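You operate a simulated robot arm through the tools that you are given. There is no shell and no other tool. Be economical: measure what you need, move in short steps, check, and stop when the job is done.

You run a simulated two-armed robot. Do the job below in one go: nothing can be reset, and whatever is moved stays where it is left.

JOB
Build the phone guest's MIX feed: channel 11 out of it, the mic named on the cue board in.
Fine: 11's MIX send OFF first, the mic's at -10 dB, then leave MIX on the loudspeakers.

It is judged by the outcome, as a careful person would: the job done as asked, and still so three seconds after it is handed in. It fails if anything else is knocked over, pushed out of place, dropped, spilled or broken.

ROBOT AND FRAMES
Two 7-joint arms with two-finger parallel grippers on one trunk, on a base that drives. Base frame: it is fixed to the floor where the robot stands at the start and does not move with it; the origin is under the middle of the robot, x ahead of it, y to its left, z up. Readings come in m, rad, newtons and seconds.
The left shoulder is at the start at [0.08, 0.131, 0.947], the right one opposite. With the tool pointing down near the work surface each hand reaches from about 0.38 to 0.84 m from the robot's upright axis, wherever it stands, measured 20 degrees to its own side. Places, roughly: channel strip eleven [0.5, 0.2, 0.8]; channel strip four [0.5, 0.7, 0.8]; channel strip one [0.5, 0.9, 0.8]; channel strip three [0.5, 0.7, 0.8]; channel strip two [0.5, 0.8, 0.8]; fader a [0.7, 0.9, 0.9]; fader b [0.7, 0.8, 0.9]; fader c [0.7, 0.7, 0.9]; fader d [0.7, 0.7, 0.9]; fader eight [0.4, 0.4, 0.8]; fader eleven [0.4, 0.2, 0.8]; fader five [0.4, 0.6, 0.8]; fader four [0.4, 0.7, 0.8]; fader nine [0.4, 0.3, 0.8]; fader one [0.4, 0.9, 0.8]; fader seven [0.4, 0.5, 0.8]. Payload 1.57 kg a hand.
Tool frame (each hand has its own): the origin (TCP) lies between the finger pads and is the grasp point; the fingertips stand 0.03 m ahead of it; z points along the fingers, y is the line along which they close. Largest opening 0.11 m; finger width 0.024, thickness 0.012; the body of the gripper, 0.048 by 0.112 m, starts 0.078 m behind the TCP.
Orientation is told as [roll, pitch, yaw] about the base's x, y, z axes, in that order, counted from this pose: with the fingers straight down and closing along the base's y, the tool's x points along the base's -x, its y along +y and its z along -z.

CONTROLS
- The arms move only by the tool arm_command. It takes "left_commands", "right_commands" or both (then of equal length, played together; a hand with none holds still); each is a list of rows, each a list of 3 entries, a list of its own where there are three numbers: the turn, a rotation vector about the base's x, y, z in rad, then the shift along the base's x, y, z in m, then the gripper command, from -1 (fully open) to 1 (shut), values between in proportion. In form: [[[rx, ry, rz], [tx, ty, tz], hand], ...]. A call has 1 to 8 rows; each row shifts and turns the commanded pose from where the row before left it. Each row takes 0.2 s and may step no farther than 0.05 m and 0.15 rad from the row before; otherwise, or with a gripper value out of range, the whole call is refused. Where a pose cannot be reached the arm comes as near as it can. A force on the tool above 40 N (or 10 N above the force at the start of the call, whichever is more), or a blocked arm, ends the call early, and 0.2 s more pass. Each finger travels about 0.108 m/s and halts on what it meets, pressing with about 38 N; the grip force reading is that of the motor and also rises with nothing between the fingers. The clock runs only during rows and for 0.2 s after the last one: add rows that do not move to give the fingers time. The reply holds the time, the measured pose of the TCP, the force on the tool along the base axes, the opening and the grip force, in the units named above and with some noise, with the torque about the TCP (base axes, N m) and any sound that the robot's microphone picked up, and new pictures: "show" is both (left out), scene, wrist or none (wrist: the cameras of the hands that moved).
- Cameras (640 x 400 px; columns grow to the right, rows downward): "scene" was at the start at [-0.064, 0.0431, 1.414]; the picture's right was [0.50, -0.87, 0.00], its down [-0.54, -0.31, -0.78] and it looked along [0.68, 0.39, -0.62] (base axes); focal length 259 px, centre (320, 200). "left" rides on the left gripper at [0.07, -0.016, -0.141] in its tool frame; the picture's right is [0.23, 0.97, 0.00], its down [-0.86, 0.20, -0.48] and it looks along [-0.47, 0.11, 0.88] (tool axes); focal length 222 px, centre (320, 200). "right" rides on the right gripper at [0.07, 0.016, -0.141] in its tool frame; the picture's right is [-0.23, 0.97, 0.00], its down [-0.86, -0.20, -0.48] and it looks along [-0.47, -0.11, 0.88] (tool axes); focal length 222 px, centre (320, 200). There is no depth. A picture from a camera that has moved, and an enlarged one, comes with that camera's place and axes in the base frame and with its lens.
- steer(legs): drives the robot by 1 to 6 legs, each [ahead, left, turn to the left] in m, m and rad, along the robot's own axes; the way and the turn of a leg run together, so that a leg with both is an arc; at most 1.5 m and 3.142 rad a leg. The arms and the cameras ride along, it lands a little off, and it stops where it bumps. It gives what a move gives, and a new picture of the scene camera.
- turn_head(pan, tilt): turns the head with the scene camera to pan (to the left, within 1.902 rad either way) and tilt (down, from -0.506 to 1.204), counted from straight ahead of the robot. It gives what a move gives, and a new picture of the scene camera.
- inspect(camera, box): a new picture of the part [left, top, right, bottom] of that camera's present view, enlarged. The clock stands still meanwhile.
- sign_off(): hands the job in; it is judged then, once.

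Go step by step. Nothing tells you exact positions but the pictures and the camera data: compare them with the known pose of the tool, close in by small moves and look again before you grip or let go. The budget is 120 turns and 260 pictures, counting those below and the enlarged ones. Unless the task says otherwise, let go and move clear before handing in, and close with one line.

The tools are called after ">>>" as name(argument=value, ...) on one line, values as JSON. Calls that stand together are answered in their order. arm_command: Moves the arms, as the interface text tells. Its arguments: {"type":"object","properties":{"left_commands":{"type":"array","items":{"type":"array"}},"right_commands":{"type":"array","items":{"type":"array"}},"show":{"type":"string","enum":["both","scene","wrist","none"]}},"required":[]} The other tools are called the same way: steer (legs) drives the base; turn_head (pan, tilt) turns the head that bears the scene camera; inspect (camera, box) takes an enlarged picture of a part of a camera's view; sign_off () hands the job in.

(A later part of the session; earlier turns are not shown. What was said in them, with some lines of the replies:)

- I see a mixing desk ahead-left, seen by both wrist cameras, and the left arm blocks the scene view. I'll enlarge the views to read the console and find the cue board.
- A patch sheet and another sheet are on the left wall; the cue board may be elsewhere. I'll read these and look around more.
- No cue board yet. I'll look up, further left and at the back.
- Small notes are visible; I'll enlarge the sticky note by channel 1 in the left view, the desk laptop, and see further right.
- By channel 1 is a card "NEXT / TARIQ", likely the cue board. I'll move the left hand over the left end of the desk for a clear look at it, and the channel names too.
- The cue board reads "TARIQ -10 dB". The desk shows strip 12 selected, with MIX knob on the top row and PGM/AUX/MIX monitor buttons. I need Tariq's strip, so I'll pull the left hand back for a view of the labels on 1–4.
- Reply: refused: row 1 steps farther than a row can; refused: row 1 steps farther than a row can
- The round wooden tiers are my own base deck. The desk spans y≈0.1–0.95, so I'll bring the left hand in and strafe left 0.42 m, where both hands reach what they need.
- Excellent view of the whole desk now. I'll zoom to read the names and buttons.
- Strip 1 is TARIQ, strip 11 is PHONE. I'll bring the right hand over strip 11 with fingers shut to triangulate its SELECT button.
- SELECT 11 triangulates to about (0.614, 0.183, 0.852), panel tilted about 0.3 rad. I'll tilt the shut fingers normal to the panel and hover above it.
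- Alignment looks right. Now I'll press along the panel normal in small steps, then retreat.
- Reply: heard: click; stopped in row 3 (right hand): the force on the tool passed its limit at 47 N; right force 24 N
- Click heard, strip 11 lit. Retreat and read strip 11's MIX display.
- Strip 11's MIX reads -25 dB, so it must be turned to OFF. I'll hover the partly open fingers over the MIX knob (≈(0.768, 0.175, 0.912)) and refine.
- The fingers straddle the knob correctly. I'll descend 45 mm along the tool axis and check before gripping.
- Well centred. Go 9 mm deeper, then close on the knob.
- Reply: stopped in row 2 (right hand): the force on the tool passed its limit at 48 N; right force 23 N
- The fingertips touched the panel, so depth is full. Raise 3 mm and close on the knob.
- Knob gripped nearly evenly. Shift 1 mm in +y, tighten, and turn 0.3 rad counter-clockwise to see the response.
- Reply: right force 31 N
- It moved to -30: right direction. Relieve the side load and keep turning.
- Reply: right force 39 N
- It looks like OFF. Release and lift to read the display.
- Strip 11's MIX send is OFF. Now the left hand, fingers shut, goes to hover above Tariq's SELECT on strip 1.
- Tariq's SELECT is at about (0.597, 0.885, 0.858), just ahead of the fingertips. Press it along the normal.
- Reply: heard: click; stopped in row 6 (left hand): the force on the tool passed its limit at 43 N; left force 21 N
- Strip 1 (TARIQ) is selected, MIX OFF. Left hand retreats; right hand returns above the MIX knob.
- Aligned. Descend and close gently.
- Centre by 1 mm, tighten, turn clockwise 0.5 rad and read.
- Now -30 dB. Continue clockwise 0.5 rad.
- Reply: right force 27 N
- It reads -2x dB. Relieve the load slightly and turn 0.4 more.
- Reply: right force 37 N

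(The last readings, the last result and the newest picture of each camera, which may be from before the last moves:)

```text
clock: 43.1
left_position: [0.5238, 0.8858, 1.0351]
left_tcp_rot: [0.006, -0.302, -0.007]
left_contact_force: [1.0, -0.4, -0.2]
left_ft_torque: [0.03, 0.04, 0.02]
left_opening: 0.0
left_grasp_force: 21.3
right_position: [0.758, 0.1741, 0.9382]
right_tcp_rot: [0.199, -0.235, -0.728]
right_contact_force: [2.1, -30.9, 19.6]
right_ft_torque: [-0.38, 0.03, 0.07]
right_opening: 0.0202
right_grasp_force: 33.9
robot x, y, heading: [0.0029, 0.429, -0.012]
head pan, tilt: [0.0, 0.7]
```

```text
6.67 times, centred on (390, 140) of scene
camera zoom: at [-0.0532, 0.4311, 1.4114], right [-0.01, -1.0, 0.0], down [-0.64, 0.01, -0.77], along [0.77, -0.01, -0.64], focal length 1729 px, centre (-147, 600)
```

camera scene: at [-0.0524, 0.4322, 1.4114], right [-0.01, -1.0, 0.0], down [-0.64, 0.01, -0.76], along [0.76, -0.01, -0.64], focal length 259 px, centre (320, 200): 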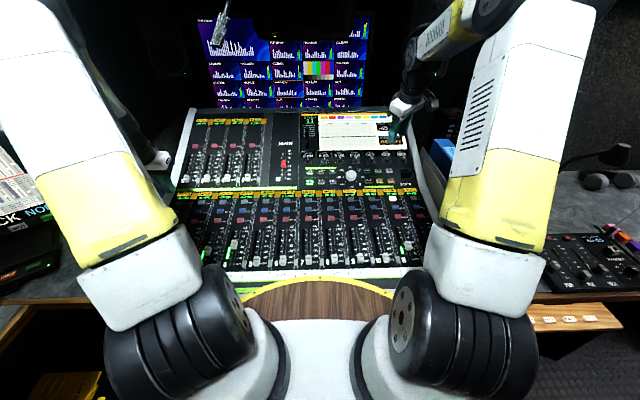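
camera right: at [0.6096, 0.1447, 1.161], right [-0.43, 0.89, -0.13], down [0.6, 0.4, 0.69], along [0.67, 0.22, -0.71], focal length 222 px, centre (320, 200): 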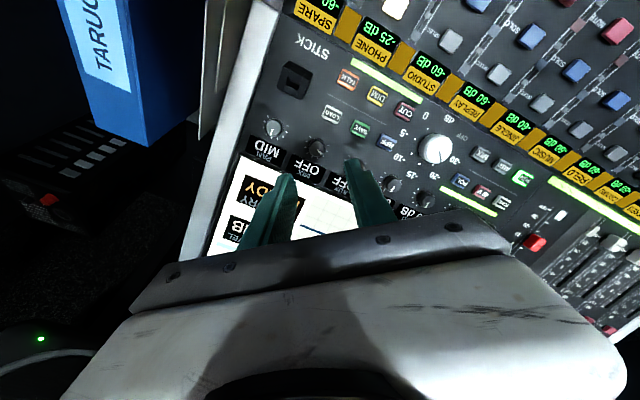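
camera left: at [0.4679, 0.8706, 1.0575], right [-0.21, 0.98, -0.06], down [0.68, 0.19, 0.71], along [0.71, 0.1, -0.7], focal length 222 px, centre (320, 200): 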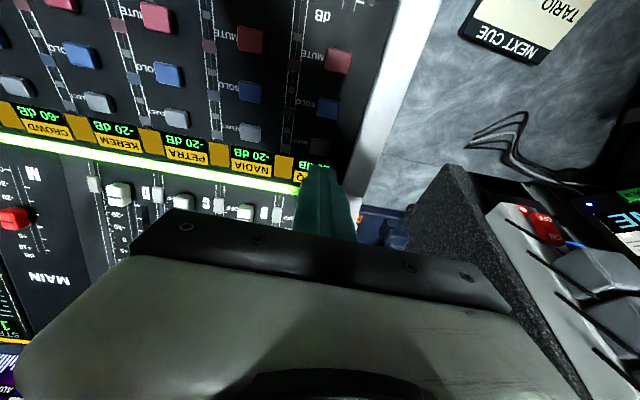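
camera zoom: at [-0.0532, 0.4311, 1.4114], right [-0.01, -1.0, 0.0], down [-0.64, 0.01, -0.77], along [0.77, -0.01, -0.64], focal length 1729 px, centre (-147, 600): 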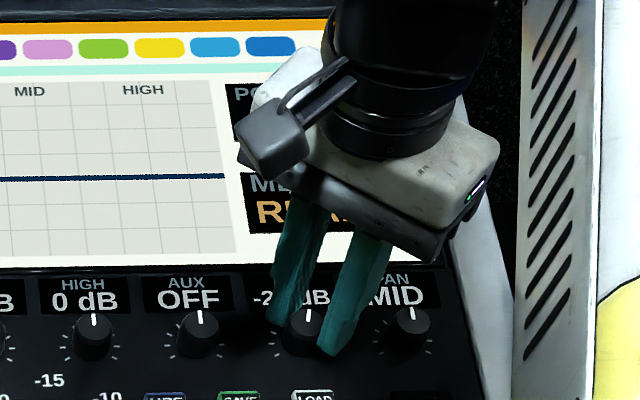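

Reads -2x; knob follows well. Shift to relieve side load and turn 0.3 more, checking the wrist follows.

>>> arm_command(right_commands=[[[0, 0, 0], [0.0005, -0.0015, 0.0005], 1], [[0.0296, 0, -0.0955], [0, 0, 0], 1], [[0.0296, 0, -0.0955], [0, 0, 0], 1], [[0.0296, 0, -0.0955], [0, 0, 0], 1]], show="none")

>>> inspect(camera="right", box=[260, 100, 400, 220])

>>> inspect(camera="scene", box=[350, 110, 430, 170])

```text
clock: 44.1
left_position: [0.5243, 0.8853, 1.0343]
left_tcp_rot: [0.006, -0.303, -0.008]
left_contact_force: [-0.2, 1.1, -1.0]
left_ft_torque: [0.03, 0.0, -0.02]
left_opening: 0.0
left_grasp_force: 21.7
right_position: [0.7576, 0.1718, 0.9387]
right_tcp_rot: [0.256, -0.163, -1.025]
right_contact_force: [-9.1, -28.0, 11.4]
right_ft_torque: [0.05, 0.5, 0.22]
right_opening: 0.0203
right_grasp_force: 34.1
robot x, y, heading: [0.0036, 0.4321, -0.006]
head pan, tilt: [0.0, 0.7]
```

```text
3.33 times, centred on (330, 160) of right
camera zoom: at [0.6934, 0.2406, 1.0647], right [0.9, 0.33, 0.28], down [0.14, -0.83, 0.55], along [0.41, -0.45, -0.79], focal length 740 px, centre (287, 333)
```

zoom: 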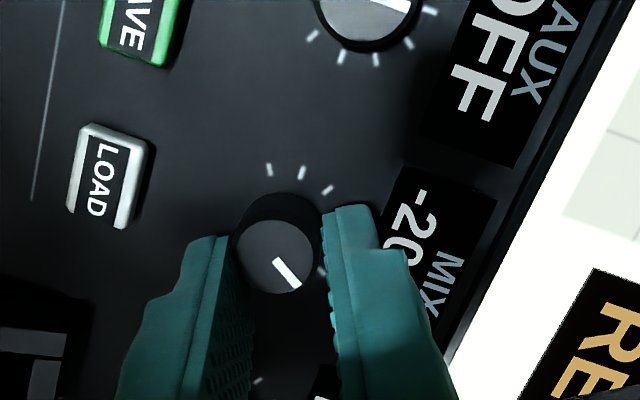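

```text
6.67 times, centred on (390, 140) of scene
camera zoom: at [-0.0534, 0.4312, 1.4114], right [-0.01, -1.0, 0.0], down [-0.64, 0.01, -0.77], along [0.77, -0.01, -0.64], focal length 1729 px, centre (-147, 600)
```

zoom: 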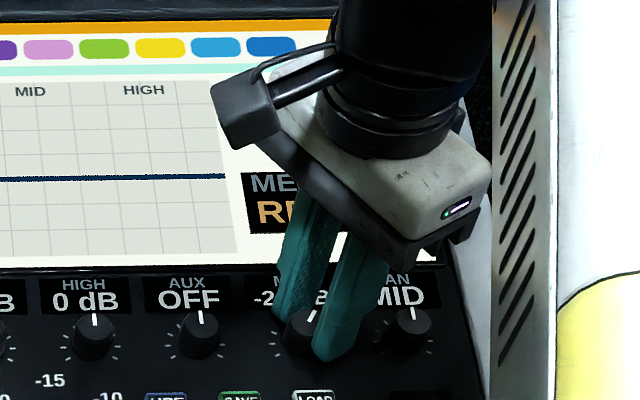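

-20 dB, wrist still following. Continue 0.4 rad.

>>> arm_command(right_commands=[[[0, 0, 0], [-0.0005, -0.001, 0.0005], 1], [[0.0296, 0, -0.0955], [0, 0, 0], 1], [[0.0296, 0, -0.0955], [0, 0, 0], 1], [[0.0296, 0, -0.0955], [0, 0, 0], 1], [[0.0296, 0, -0.0955], [0, 0, 0], 1]], show="none")

>>> inspect(camera="right", box=[260, 100, 400, 220])

>>> inspect(camera="scene", box=[350, 110, 430, 170])

```text
clock: 45.3
left_position: [0.5229, 0.8841, 1.0348]
left_tcp_rot: [0.003, -0.3, -0.01]
left_contact_force: [-0.1, 0.4, -0.2]
left_ft_torque: [-0.01, 0.01, 0.04]
left_opening: 0.0001
left_grasp_force: 21.4
right_position: [0.7542, 0.1731, 0.9387]
right_tcp_rot: [0.292, -0.055, -1.413]
right_contact_force: [-31.6, -24.8, -3.3]
right_ft_torque: [0.07, 0.37, 0.3]
right_opening: 0.0207
right_grasp_force: 34.6
robot x, y, heading: [0.0014, 0.4354, -0.013]
head pan, tilt: [0.0, 0.7]
```

```text
3.33 times, centred on (330, 160) of right
camera zoom: at [0.7189, 0.2439, 1.0723], right [0.95, -0.06, 0.29], down [-0.19, -0.87, 0.45], along [0.23, -0.48, -0.85], focal length 740 px, centre (287, 333)
```

zoom: 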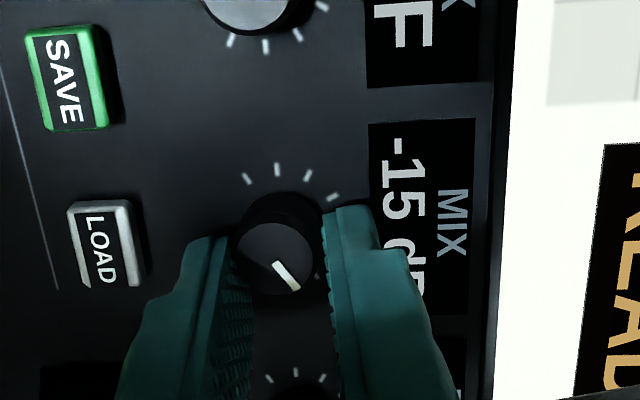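

```text
6.67 times, centred on (390, 140) of scene
camera zoom: at [-0.0538, 0.4311, 1.4114], right [-0.01, -1.0, 0.0], down [-0.64, 0.01, -0.77], along [0.77, -0.01, -0.64], focal length 1729 px, centre (-147, 600)
```

zoom: 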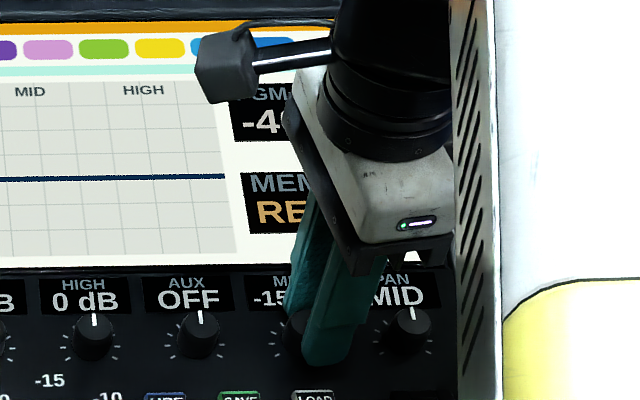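

-15 dB and readable from the wrist. Relieve load and turn 0.25 more.

>>> arm_command(right_commands=[[[0, 0, 0], [-0.002, -0.001, 0], 1], [[0.0237, 0, -0.0764], [0, 0, 0], 1], [[0.0237, 0, -0.0764], [0, 0, 0], 1], [[0.0237, 0, -0.0764], [0, 0, 0], 1]], show="none")

>>> inspect(camera="right", box=[260, 100, 400, 220])

```text
clock: 46.3
left_position: [0.5243, 0.8855, 1.0344]
left_tcp_rot: [0.006, -0.3, -0.008]
left_contact_force: [-0.2, 0.1, 0.3]
left_ft_torque: [-0.01, 0.01, -0.03]
left_opening: 0.0
left_grasp_force: 21.5
right_position: [0.7541, 0.1728, 0.9373]
right_tcp_rot: [0.296, 0.017, -1.641]
right_contact_force: [-26.4, -22.1, -19.9]
right_ft_torque: [-0.24, 0.32, 0.16]
right_opening: 0.0209
right_grasp_force: 34.0
robot x, y, heading: [0.0006, 0.433, -0.011]
head pan, tilt: [0.0, 0.7]
```

```text
3.33 times, centred on (330, 160) of right
camera zoom: at [0.7337, 0.2408, 1.077], right [0.91, -0.3, 0.28], down [-0.39, -0.84, 0.39], along [0.12, -0.46, -0.88], focal length 740 px, centre (287, 333)
```

zoom: 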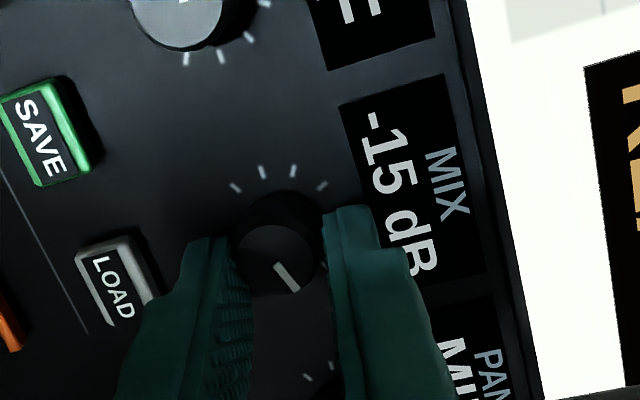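

Still -15; continue with smaller turns.

>>> arm_command(right_commands=[[[0, 0, 0], [-0.0015, -0.001, -0.001], 1], [[0.0237, 0, -0.0764], [0, 0, 0], 1], [[0.0237, 0, -0.0764], [0, 0, 0], 1]], show="none")

>>> inspect(camera="right", box=[260, 100, 400, 220])

```text
clock: 47.1
left_position: [0.5229, 0.8863, 1.0339]
left_tcp_rot: [0.005, -0.3, -0.007]
left_contact_force: [-0.1, 1.1, 0.2]
left_ft_torque: [-0.01, 0.02, 0.02]
left_opening: 0.0
left_grasp_force: 21.3
right_position: [0.7523, 0.1721, 0.9372]
right_tcp_rot: [0.291, 0.063, -1.794]
right_contact_force: [-25.8, -18.7, -17.7]
right_ft_torque: [-0.16, 0.31, 0.13]
right_opening: 0.0206
right_grasp_force: 34.2
robot x, y, heading: [0.0011, 0.4342, -0.009]
head pan, tilt: [0.0, 0.7]
```

```text
3.33 times, centred on (330, 160) of right
camera zoom: at [0.7427, 0.2365, 1.0801], right [0.86, -0.44, 0.26], down [-0.51, -0.79, 0.35], along [0.05, -0.43, -0.9], focal length 740 px, centre (287, 333)
```

zoom: 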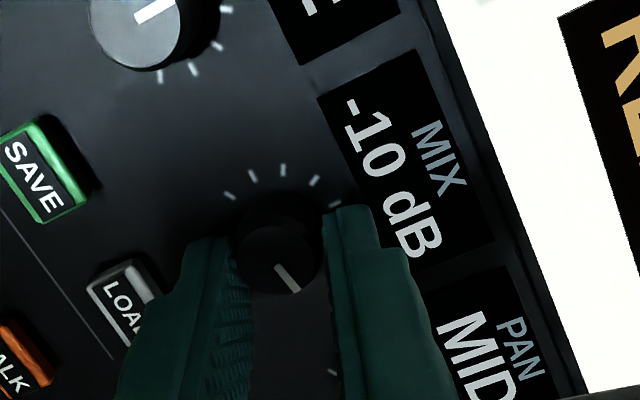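

-10 dB. A slight extra 0.07 rad to sit inside the step, then release gently and lift straight off.

>>> arm_command(right_commands=[[[0.0207, 0, -0.0669], [-0.001, -0.0005, -0.0005], 1], [[0, 0, 0], [0, 0, 0], 0.7], [[0, 0, 0], [0, 0, 0], 0.4], [[0, 0, 0], [0, 0, 0], 0.4], [[0, 0, 0], [-0.006, 0, 0.019], 0.4], [[0, 0, 0], [-0.009, 0, 0.0287], 0.4], [[0, 0, 0], [-0.02, 0, 0.04], 0.4]])

>>> inspect(camera="scene", box=[300, 100, 420, 200])

```text
clock: 48.7
left_position: [0.5242, 0.8871, 1.0332]
left_tcp_rot: [0.003, -0.302, -0.009]
left_contact_force: [-0.7, -0.7, 0.3]
left_ft_torque: [-0.02, 0.02, -0.01]
left_opening: 0.0
left_grasp_force: 21.3
right_position: [0.7198, 0.1764, 1.0254]
right_tcp_rot: [0.291, 0.083, -1.857]
right_contact_force: [0.0, 0.2, -0.3]
right_ft_torque: [0.01, 0.02, 0.01]
right_opening: 0.033
right_grasp_force: 0.1
robot x, y, heading: [0.0009, 0.4315, -0.007]
head pan, tilt: [0.0, 0.7]
camera scene: at [-0.0521, 0.4321, 1.4114], right [-0.01, -1.0, 0.0], down [-0.64, 0.01, -0.76], along [0.76, -0.01, -0.64], focal length 259 px, centre (320, 200)
camera right: at [0.7126, 0.237, 1.17], right [0.82, -0.5, 0.26], down [-0.56, -0.76, 0.33], along [0.03, -0.42, -0.91], focal length 222 px, centre (320, 200)
```

scene: 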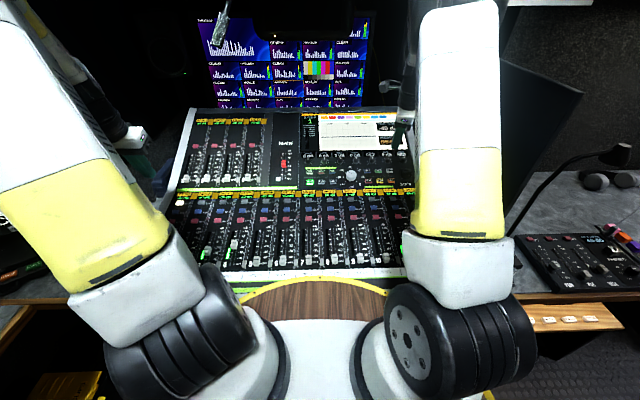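
right: 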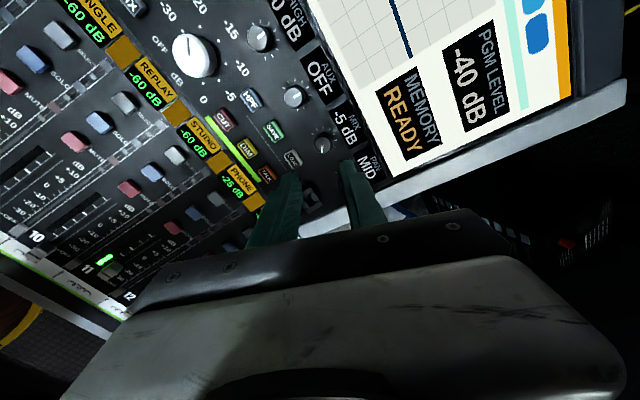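

```text
4.00 times, centred on (360, 150) of scene
camera zoom: at [-0.0521, 0.4321, 1.4114], right [-0.01, -1.0, 0.0], down [-0.64, 0.01, -0.76], along [0.76, -0.01, -0.64], focal length 1037 px, centre (160, 400)
```

zoom: 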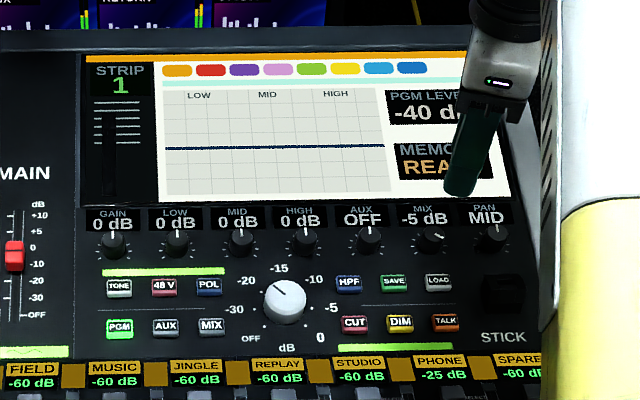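

It slipped to -5 dB on release; the grip was off-centre (true knob centre ≈ (0.7535, 0.179)). I'll return, centred this time, and turn it back one step.

>>> arm_command(right_commands=[[[0, 0, 0], [0.0124, 0.0013, -0.0298], 0.3], [[0, 0, 0], [0.0124, 0.0013, -0.0299], 0.3], [[0, 0, 0], [0, 0, 0], 0.3]], show="none")

>>> inspect(camera="right", box=[260, 100, 400, 220])

>>> inspect(camera="scene", box=[350, 110, 430, 170])

```text
clock: 49.5
left_position: [0.5253, 0.886, 1.0325]
left_tcp_rot: [0.002, -0.3, -0.008]
left_contact_force: [-0.9, -0.1, 0.2]
left_ft_torque: [0.0, -0.01, 0.0]
left_opening: 0.0002
left_grasp_force: 21.0
right_position: [0.744, 0.1763, 0.9643]
right_tcp_rot: [0.293, 0.083, -1.857]
right_contact_force: [-0.3, -0.9, 1.1]
right_ft_torque: [0.0, -0.01, -0.01]
right_opening: 0.0385
right_grasp_force: 0.0
robot x, y, heading: [0.0043, 0.4314, -0.006]
head pan, tilt: [0.0, 0.7]
```

```text
3.33 times, centred on (330, 160) of right
camera zoom: at [0.7369, 0.2379, 1.1084], right [0.82, -0.5, 0.26], down [-0.57, -0.76, 0.33], along [0.03, -0.42, -0.91], focal length 740 px, centre (287, 333)
```

zoom: 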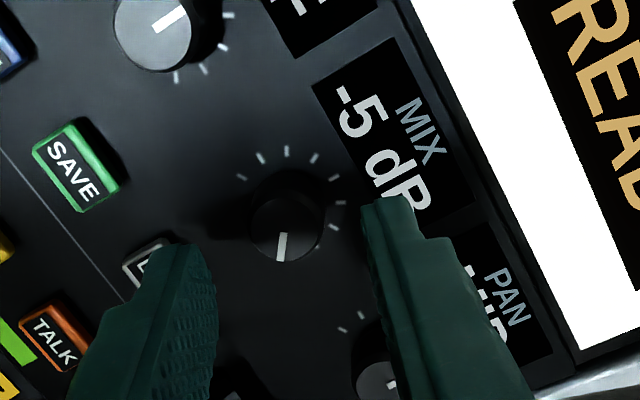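

```text
6.67 times, centred on (390, 140) of scene
camera zoom: at [-0.0526, 0.4322, 1.4114], right [-0.01, -1.0, 0.0], down [-0.64, 0.01, -0.76], along [0.76, -0.01, -0.64], focal length 1729 px, centre (-147, 600)
```

zoom: 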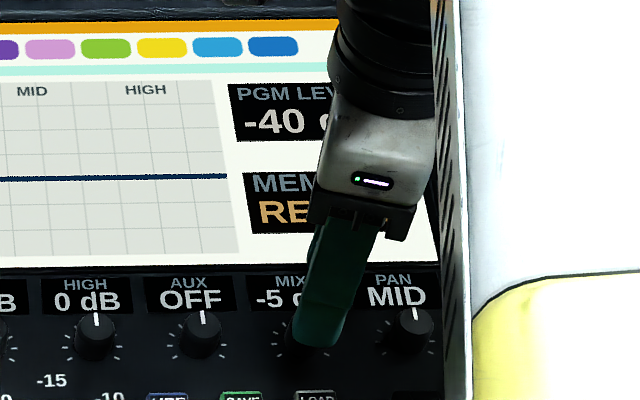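

Now the knob is centred between the pads to ~1 mm. Descend straight and close.

>>> arm_command(right_commands=[[[0, 0, 0], [0.0045, 0, -0.0145], 0.3], [[0, 0, 0], [0.004, 0, -0.0125], 0.3], [[0, 0, 0], [0, 0, 0], 0.5], [[0, 0, 0], [0, 0, 0], 0.65], [[0, 0, 0], [0, 0, 0], 0.75]], show="none")

>>> inspect(camera="right", box=[260, 100, 400, 220])

```text
clock: 50.7
left_position: [0.5245, 0.8863, 1.0327]
left_tcp_rot: [0.004, -0.3, -0.01]
left_contact_force: [-0.2, 0.8, 0.1]
left_ft_torque: [-0.02, -0.01, -0.01]
left_opening: 0.0
left_grasp_force: 21.3
right_position: [0.7533, 0.177, 0.9376]
right_tcp_rot: [0.288, 0.084, -1.859]
right_contact_force: [-6.7, 1.9, -0.8]
right_ft_torque: [0.05, 0.1, 0.03]
right_opening: 0.0203
right_grasp_force: 34.2
robot x, y, heading: [0.0015, 0.432, -0.01]
head pan, tilt: [0.0, 0.7]
```

```text
3.33 times, centred on (330, 160) of right
camera zoom: at [0.7467, 0.2387, 1.0826], right [0.83, -0.5, 0.26], down [-0.56, -0.76, 0.33], along [0.03, -0.42, -0.91], focal length 740 px, centre (287, 333)
```

zoom: 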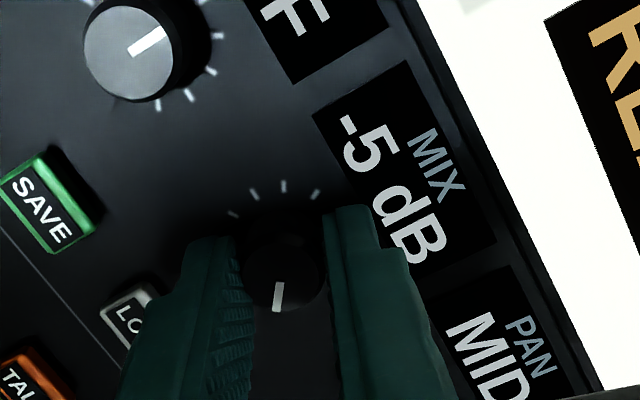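

Gripped centrally with little side load. Turn back counter-clockwise 0.2 rad and read.

>>> arm_command(right_commands=[[[0, 0, 0], [0, 0, 0], 1], [[-0.0296, 0, 0.0955], [0, 0, 0], 1], [[-0.0296, 0, 0.0955], [0, 0, 0], 1]], show="none")

>>> inspect(camera="right", box=[260, 100, 400, 220])

```text
clock: 51.5
left_position: [0.5254, 0.8864, 1.0331]
left_tcp_rot: [0.003, -0.3, -0.01]
left_contact_force: [0.2, 0.7, 0.3]
left_ft_torque: [0.0, -0.02, -0.01]
left_opening: 0.0
left_grasp_force: 21.6
right_position: [0.7539, 0.1769, 0.9382]
right_tcp_rot: [0.299, 0.025, -1.663]
right_contact_force: [-7.6, 1.6, -7.1]
right_ft_torque: [-0.43, 0.04, -0.18]
right_opening: 0.0206
right_grasp_force: 34.1
robot x, y, heading: [0.0005, 0.4301, -0.008]
head pan, tilt: [0.0, 0.7]
```

```text
3.33 times, centred on (330, 160) of right
camera zoom: at [0.7342, 0.2447, 1.0788], right [0.9, -0.32, 0.28], down [-0.41, -0.83, 0.38], along [0.11, -0.46, -0.88], focal length 740 px, centre (287, 333)
```

zoom: 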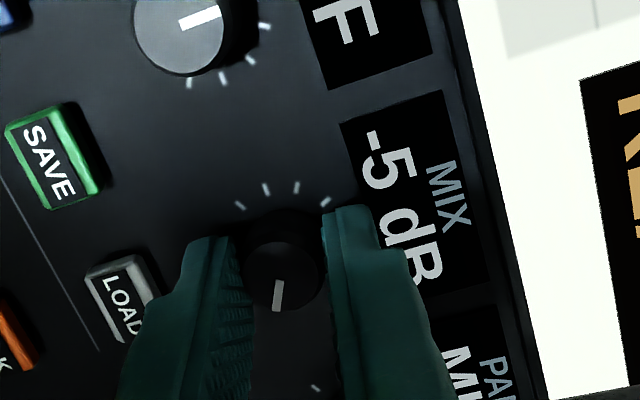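

>>> arm_command(right_commands=[[[-0.0296, 0, 0.0955], [0, 0, 0], 1], [[-0.0148, 0, 0.0478], [0, 0, 0], 1]], show="none")

>>> inspect(camera="right", box=[260, 100, 400, 220])

```text
clock: 52.1
left_position: [0.5245, 0.8867, 1.035]
left_tcp_rot: [0.005, -0.299, -0.009]
left_contact_force: [0.4, -0.4, 0.8]
left_ft_torque: [0.03, 0.03, -0.02]
left_opening: 0.0002
left_grasp_force: 21.6
right_position: [0.7547, 0.1768, 0.9393]
right_tcp_rot: [0.301, -0.018, -1.521]
right_contact_force: [-2.1, 0.9, -14.9]
right_ft_torque: [-0.26, -0.23, -0.11]
right_opening: 0.0204
right_grasp_force: 34.0
robot x, y, heading: [0.0024, 0.4333, -0.008]
head pan, tilt: [0.0, 0.7]
```

```text
3.33 times, centred on (330, 160) of right
camera zoom: at [0.7241, 0.2473, 1.0758], right [0.94, -0.17, 0.29], down [-0.29, -0.86, 0.41], along [0.18, -0.47, -0.86], focal length 740 px, centre (287, 333)
```

zoom: 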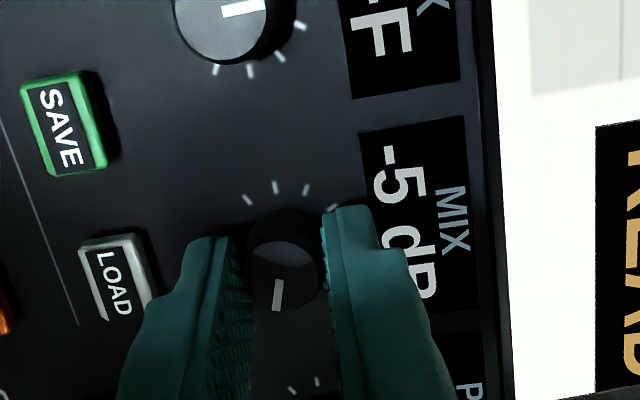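

>>> arm_command(right_commands=[[[-0.0237, 0, 0.0764], [0, 0, -0.001], 1], [[0, 0, 0], [0, 0, 0], 1]], show="none")

>>> inspect(camera="right", box=[260, 100, 400, 220])

```text
clock: 52.7
left_position: [0.5237, 0.8877, 1.0331]
left_tcp_rot: [0.004, -0.299, -0.008]
left_contact_force: [0.8, 0.3, 0.1]
left_ft_torque: [-0.03, 0.01, -0.03]
left_opening: 0.0
left_grasp_force: 21.0
right_position: [0.7539, 0.1772, 0.9382]
right_tcp_rot: [0.302, -0.042, -1.447]
right_contact_force: [-5.4, 2.6, -8.5]
right_ft_torque: [0.01, -0.13, -0.02]
right_opening: 0.0206
right_grasp_force: 33.4
robot x, y, heading: [0.004, 0.4289, -0.01]
head pan, tilt: [0.0, 0.7]
```

```text
3.33 times, centred on (330, 160) of right
camera zoom: at [0.7186, 0.2481, 1.0742], right [0.95, -0.1, 0.3], down [-0.22, -0.87, 0.43], along [0.22, -0.48, -0.85], focal length 740 px, centre (287, 333)
```

zoom: 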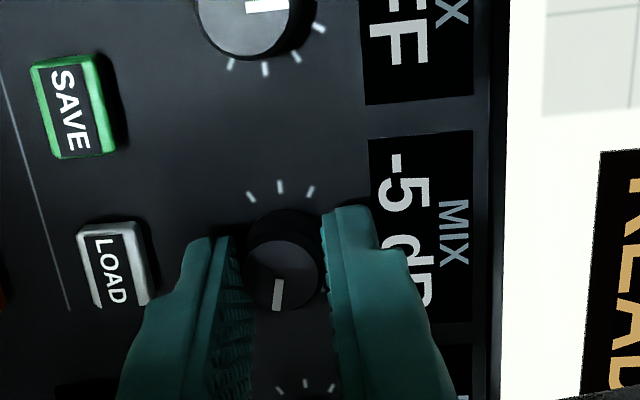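

>>> arm_command(right_commands=[[[-0.0237, 0, 0.0764], [0, 0, -0.0005], 1], [[0, 0, 0], [0, 0, 0], 1]], show="none")

>>> inspect(camera="right", box=[260, 100, 400, 220])

```text
clock: 53.3
left_position: [0.525, 0.8872, 1.0342]
left_tcp_rot: [0.003, -0.299, -0.01]
left_contact_force: [0.3, -0.1, 0.6]
left_ft_torque: [0.0, -0.02, 0.01]
left_opening: 0.0
left_grasp_force: 21.2
right_position: [0.755, 0.177, 0.9392]
right_tcp_rot: [0.297, -0.067, -1.368]
right_contact_force: [-3.4, 3.2, -1.9]
right_ft_torque: [0.09, -0.12, 0.09]
right_opening: 0.0204
right_grasp_force: 33.9
robot x, y, heading: [0.0015, 0.4294, -0.006]
head pan, tilt: [0.0, 0.7]
```

```text
3.33 times, centred on (330, 160) of right
camera zoom: at [0.713, 0.2484, 1.0725], right [0.95, -0.02, 0.3], down [-0.16, -0.88, 0.45], along [0.26, -0.48, -0.84], focal length 740 px, centre (287, 333)
```

zoom: 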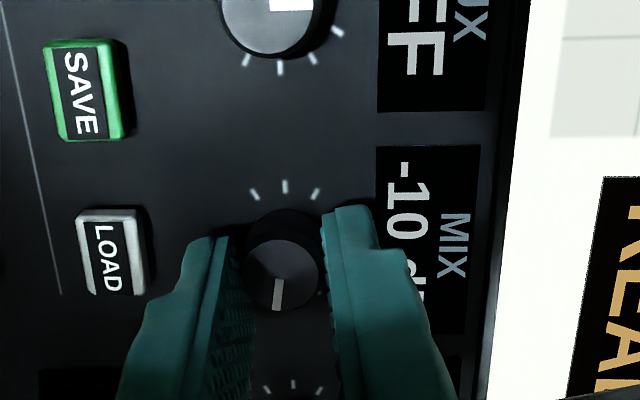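

-10 dB again with low side load. Add 0.08 rad margin, then release slowly without moving and check.

>>> arm_command(right_commands=[[[-0.0237, 0, 0.0764], [0, 0, 0], 1], [[0, 0, 0], [0, 0, 0], 0.85], [[0, 0, 0], [0, 0, 0], 0.7], [[0, 0, 0], [0, 0, 0], 0.55], [[0, 0, 0], [0, 0, 0], 0.4], [[0, 0, 0], [0, 0, 0], 0.35]], show="none")

>>> inspect(camera="right", box=[260, 100, 400, 220])

```text
clock: 54.7
left_position: [0.5249, 0.8866, 1.0341]
left_tcp_rot: [0.004, -0.301, -0.008]
left_contact_force: [-0.8, 0.2, -0.5]
left_ft_torque: [-0.01, 0.01, 0.01]
left_opening: 0.0
left_grasp_force: 21.6
right_position: [0.7534, 0.178, 0.9388]
right_tcp_rot: [0.292, -0.089, -1.291]
right_contact_force: [-0.6, -0.7, -0.3]
right_ft_torque: [-0.02, -0.01, -0.02]
right_opening: 0.0356
right_grasp_force: 0.0
robot x, y, heading: [0.0004, 0.4321, -0.016]
head pan, tilt: [0.0, 0.7]
```

```text
3.33 times, centred on (330, 160) of right
camera zoom: at [0.7072, 0.2479, 1.0702], right [0.95, 0.06, 0.3], down [-0.09, -0.88, 0.47], along [0.29, -0.48, -0.83], focal length 740 px, centre (287, 333)
```

zoom: 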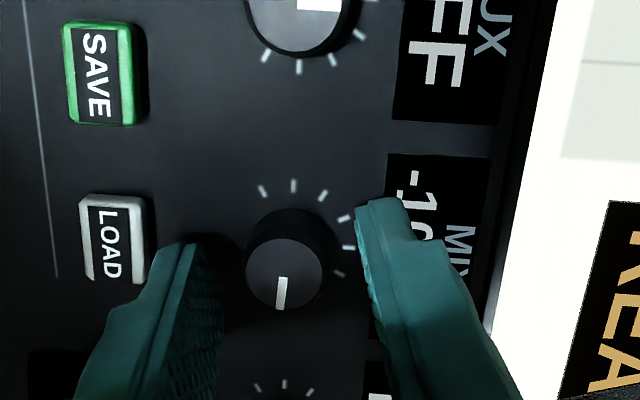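

Released cleanly. Lift straight off, rotating back toward neutral, fingers shut above.

>>> arm_command(right_commands=[[[0, 0, 0], [-0.006, 0, 0.0192], 0.35], [[0, 0, 0], [-0.009, 0, 0.0287], 0.35], [[0, 0, 0], [-0.013, 0.01, 0.04], 0.35], [[-0.0385, 0, 0.124], [-0.01, 0.02, 0.02], 1], [[-0.0385, 0, 0.124], [-0.01, 0.025, 0.01], 1], [[-0.0385, 0, 0.124], [-0.01, 0.025, 0], 1], [[-0.0385, 0, 0.124], [-0.01, 0.025, 0], 1], [[-0.0385, 0, 0.124], [-0.01, 0.025, 0], 1]], show="none")

>>> inspect(camera="scene", box=[300, 100, 420, 200])

```text
clock: 56.5
left_position: [0.5237, 0.8865, 1.0337]
left_tcp_rot: [0.003, -0.299, -0.009]
left_contact_force: [-0.4, -0.5, 0.2]
left_ft_torque: [0.01, 0.01, 0.05]
left_opening: 0.0001
left_grasp_force: 21.4
right_position: [0.6785, 0.3065, 1.056]
right_tcp_rot: [0.183, -0.246, -0.652]
right_contact_force: [0.0, 0.5, -1.0]
right_ft_torque: [0.03, 0.03, -0.02]
right_opening: 0.0
right_grasp_force: 21.1
robot x, y, heading: [-0.0003, 0.4309, -0.009]
head pan, tilt: [0.0, 0.7]
```

```text
4.00 times, centred on (360, 150) of scene
camera zoom: at [-0.0524, 0.432, 1.4114], right [-0.01, -1.0, 0.0], down [-0.64, 0.01, -0.76], along [0.76, -0.01, -0.64], focal length 1037 px, centre (160, 400)
```

zoom: 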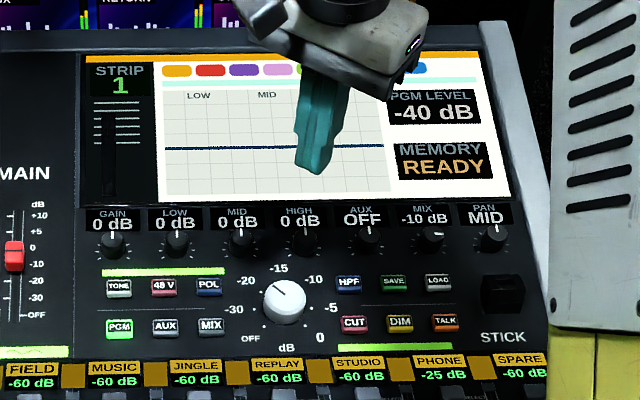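

Tariq's MIX send is -10 dB with the others unchanged. Now hover over the monitor MIX button at ≈(0.685, 0.380, 0.875), fingers shut.

>>> arm_command(right_commands=[[[-0.0385, 0, 0.124], [-0.005, 0.025, 0], 1], [[-0.0385, 0, 0.124], [-0.005, 0.025, 0], 1], [[-0.0385, 0, 0.124], [-0.007, 0.0235, -0.01], 1], [[-0.0385, 0, 0.124], [0, 0, -0.03], 1], [[-0.0385, 0, 0.124], [0, 0, -0.03], 1], [[0, 0, 0.008], [0, 0, -0.0346], 1], [[0, 0, 0], [0, 0, 0], 1]], show="none")

>>> inspect(camera="right", box=[220, 80, 420, 220])

>>> inspect(camera="scene", box=[300, 130, 390, 200])

```text
clock: 58.1
left_position: [0.524, 0.8867, 1.0337]
left_tcp_rot: [0.004, -0.3, -0.008]
left_contact_force: [0.8, -0.6, 0.4]
left_ft_torque: [0.02, 0.01, 0.02]
left_opening: 0.0
left_grasp_force: 21.8
right_position: [0.6602, 0.38, 0.9519]
right_tcp_rot: [-0.005, -0.307, 0.028]
right_contact_force: [0.5, 0.5, 0.1]
right_ft_torque: [0.05, -0.02, -0.01]
right_opening: 0.0
right_grasp_force: 21.2
robot x, y, heading: [0.0055, 0.4325, -0.013]
head pan, tilt: [0.0, 0.7]
```

```text
2.86 times, centred on (320, 150) of right
camera zoom: at [0.5516, 0.392, 1.0639], right [0.19, 0.98, 0.06], down [0.68, -0.18, 0.71], along [0.71, -0.09, -0.7], focal length 635 px, centre (320, 343)
```

zoom: 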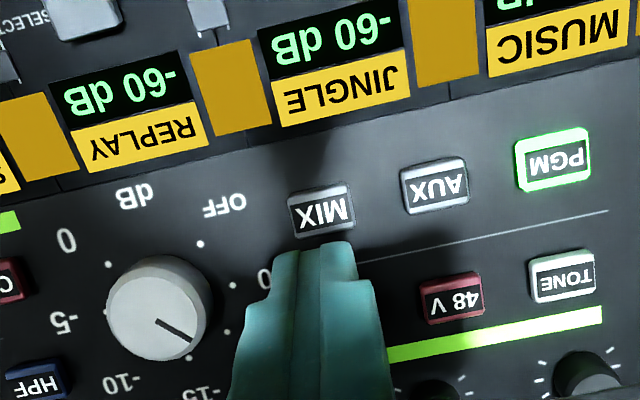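

```text
5.71 times, centred on (345, 165) of scene
camera zoom: at [-0.0526, 0.4322, 1.4114], right [-0.01, -1.0, 0.0], down [-0.64, 0.01, -0.76], along [0.76, -0.01, -0.64], focal length 1482 px, centre (177, 400)
```

zoom: 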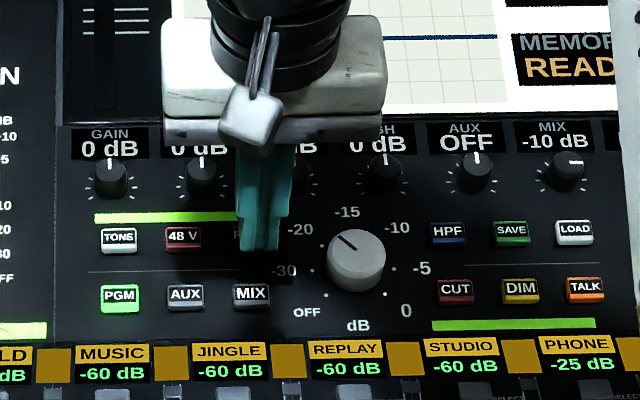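

The press axis is on the MIX button within a few mm. Press along the normal.

>>> arm_command(right_commands=[[[0, 0, 0], [0.005, 0, -0.02], 1], [[0, 0, 0], [0.005, 0, -0.018], 1], [[0, 0, 0], [0.001, 0, -0.0035], 1], [[0, 0, 0], [0.001, 0, -0.0035], 1], [[0, 0, 0], [0.001, 0, -0.0035], 1], [[0, 0, 0], [0.001, 0, -0.0035], 1], [[0, 0, 0], [0.001, 0, -0.0035], 1]], show="none")

>>> inspect(camera="right", box=[220, 80, 420, 220])

```text
clock: 59.5
left_position: [0.5231, 0.8856, 1.0345]
left_tcp_rot: [0.006, -0.301, -0.01]
left_contact_force: [-0.6, 0.0, -0.2]
left_ft_torque: [0.02, -0.02, 0.02]
left_opening: 0.0
left_grasp_force: 21.4
right_position: [0.6714, 0.379, 0.905]
right_tcp_rot: [-0.004, -0.307, 0.028]
right_contact_force: [-15.1, -1.9, 18.3]
right_ft_torque: [-0.03, 0.13, -0.02]
right_opening: 0.0
right_grasp_force: 21.6
robot x, y, heading: [-0.0011, 0.4288, -0.011]
head pan, tilt: [0.0, 0.7]
heard: click
stopped in row 6 (right hand): the force on the tool passed its limit at 47 N (the readings are from after the stop); the commanded pose is now the measured one
```

```text
2.86 times, centred on (320, 150) of right
camera zoom: at [0.5624, 0.3925, 1.0169], right [0.19, 0.98, 0.07], down [0.68, -0.18, 0.72], along [0.71, -0.09, -0.7], focal length 635 px, centre (320, 343)
```

zoom: 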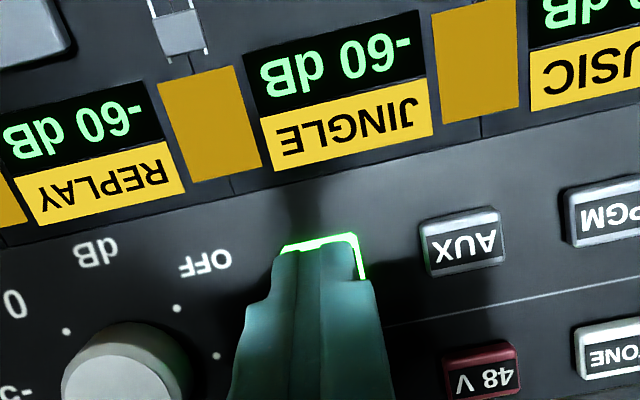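

MIX lights green, PGM is off. Retreat both hands clear and verify the full desk.

>>> arm_command(right_commands=[[[0, 0, 0], [-0.012, 0, 0.038], 1], [[0, 0, 0], [-0.012, 0, 0.038], 1], [[0, 0, 0], [-0.025, 0, 0.04], 1], [[0, 0, 0], [-0.03, 0, 0.04], 1], [[0, 0, 0], [-0.03, 0, 0.04], 1]], left_commands=[[[0, 0, 0], [-0.02, 0, 0.03], 1], [[0, 0, 0], [-0.03, 0, 0.03], 1], [[0, 0, 0], [-0.03, 0, 0.03], 1], [[0, 0, 0], [-0.03, 0, 0.03], 1], [[0, 0, 0], [-0.03, 0, 0.03], 1]], show="scene")

>>> inspect(camera="scene", box=[300, 100, 420, 200])

>>> inspect(camera="scene", box=[140, 100, 460, 300])

```text
clock: 60.7
left_position: [0.3863, 0.8847, 1.1843]
left_tcp_rot: [0.003, -0.3, -0.009]
left_contact_force: [0.8, 0.8, -1.1]
left_ft_torque: [-0.06, 0.03, 0.0]
left_opening: 0.0001
left_grasp_force: 21.5
right_position: [0.5605, 0.3786, 1.1001]
right_tcp_rot: [-0.004, -0.307, 0.028]
right_contact_force: [0.0, 0.7, 0.2]
right_ft_torque: [-0.01, 0.02, -0.01]
right_opening: 0.0001
right_grasp_force: 21.8
robot x, y, heading: [0.001, 0.4322, -0.011]
head pan, tilt: [0.0, 0.7]
camera scene: at [-0.052, 0.4324, 1.4114], right [-0.01, -1.0, 0.0], down [-0.64, 0.01, -0.76], along [0.76, -0.01, -0.64], focal length 259 px, centre (320, 200)
```

scene: 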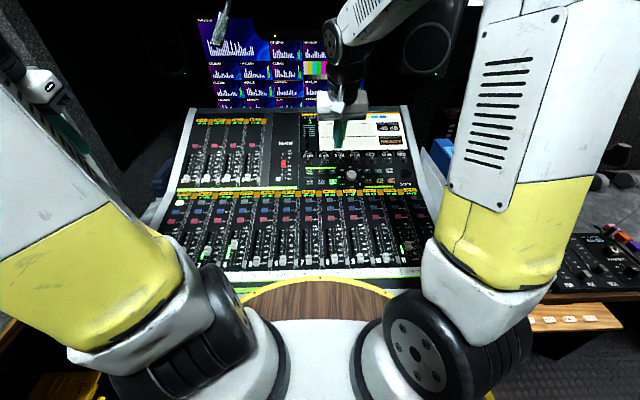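

```text
4.00 times, centred on (360, 150) of scene
camera zoom: at [-0.052, 0.4324, 1.4114], right [-0.01, -1.0, 0.0], down [-0.64, 0.01, -0.76], along [0.76, -0.01, -0.64], focal length 1037 px, centre (160, 400)
```

zoom: 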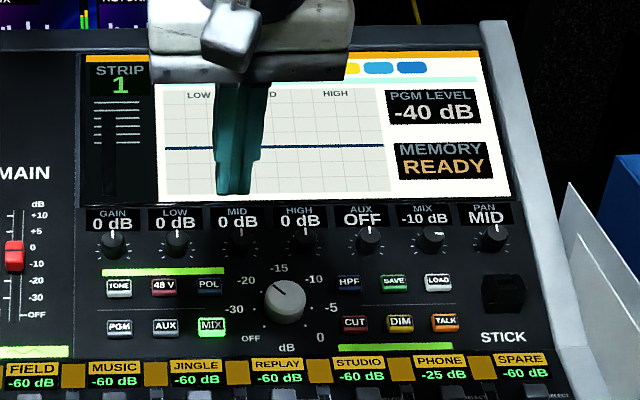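

```text
2.00 times, centred on (300, 200) of scene
camera zoom: at [-0.052, 0.4324, 1.4114], right [-0.01, -1.0, 0.0], down [-0.64, 0.01, -0.76], along [0.76, -0.01, -0.64], focal length 519 px, centre (360, 200)
```

zoom: 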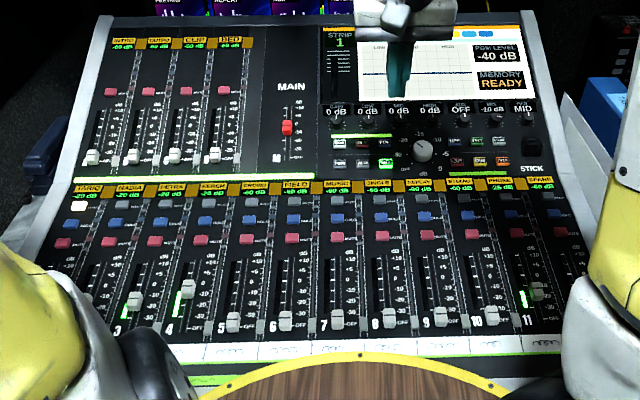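

Strip 1 (TARIQ) shows MIX at -10 dB, and I set strip 11's to OFF before that. The loudspeaker source is MIX, nothing else has moved, and both hands are clear, so I'm handing in.

>>> sign_off()

```text
The job is handed in.
```

The phone guest's MIX feed is built: channel 11's MIX send is OFF, Tariq's (channel 1) is at -10 dB, and MIX is on the loudspeakers; Tariq's send briefly overshot to -5 dB before I brought it back.
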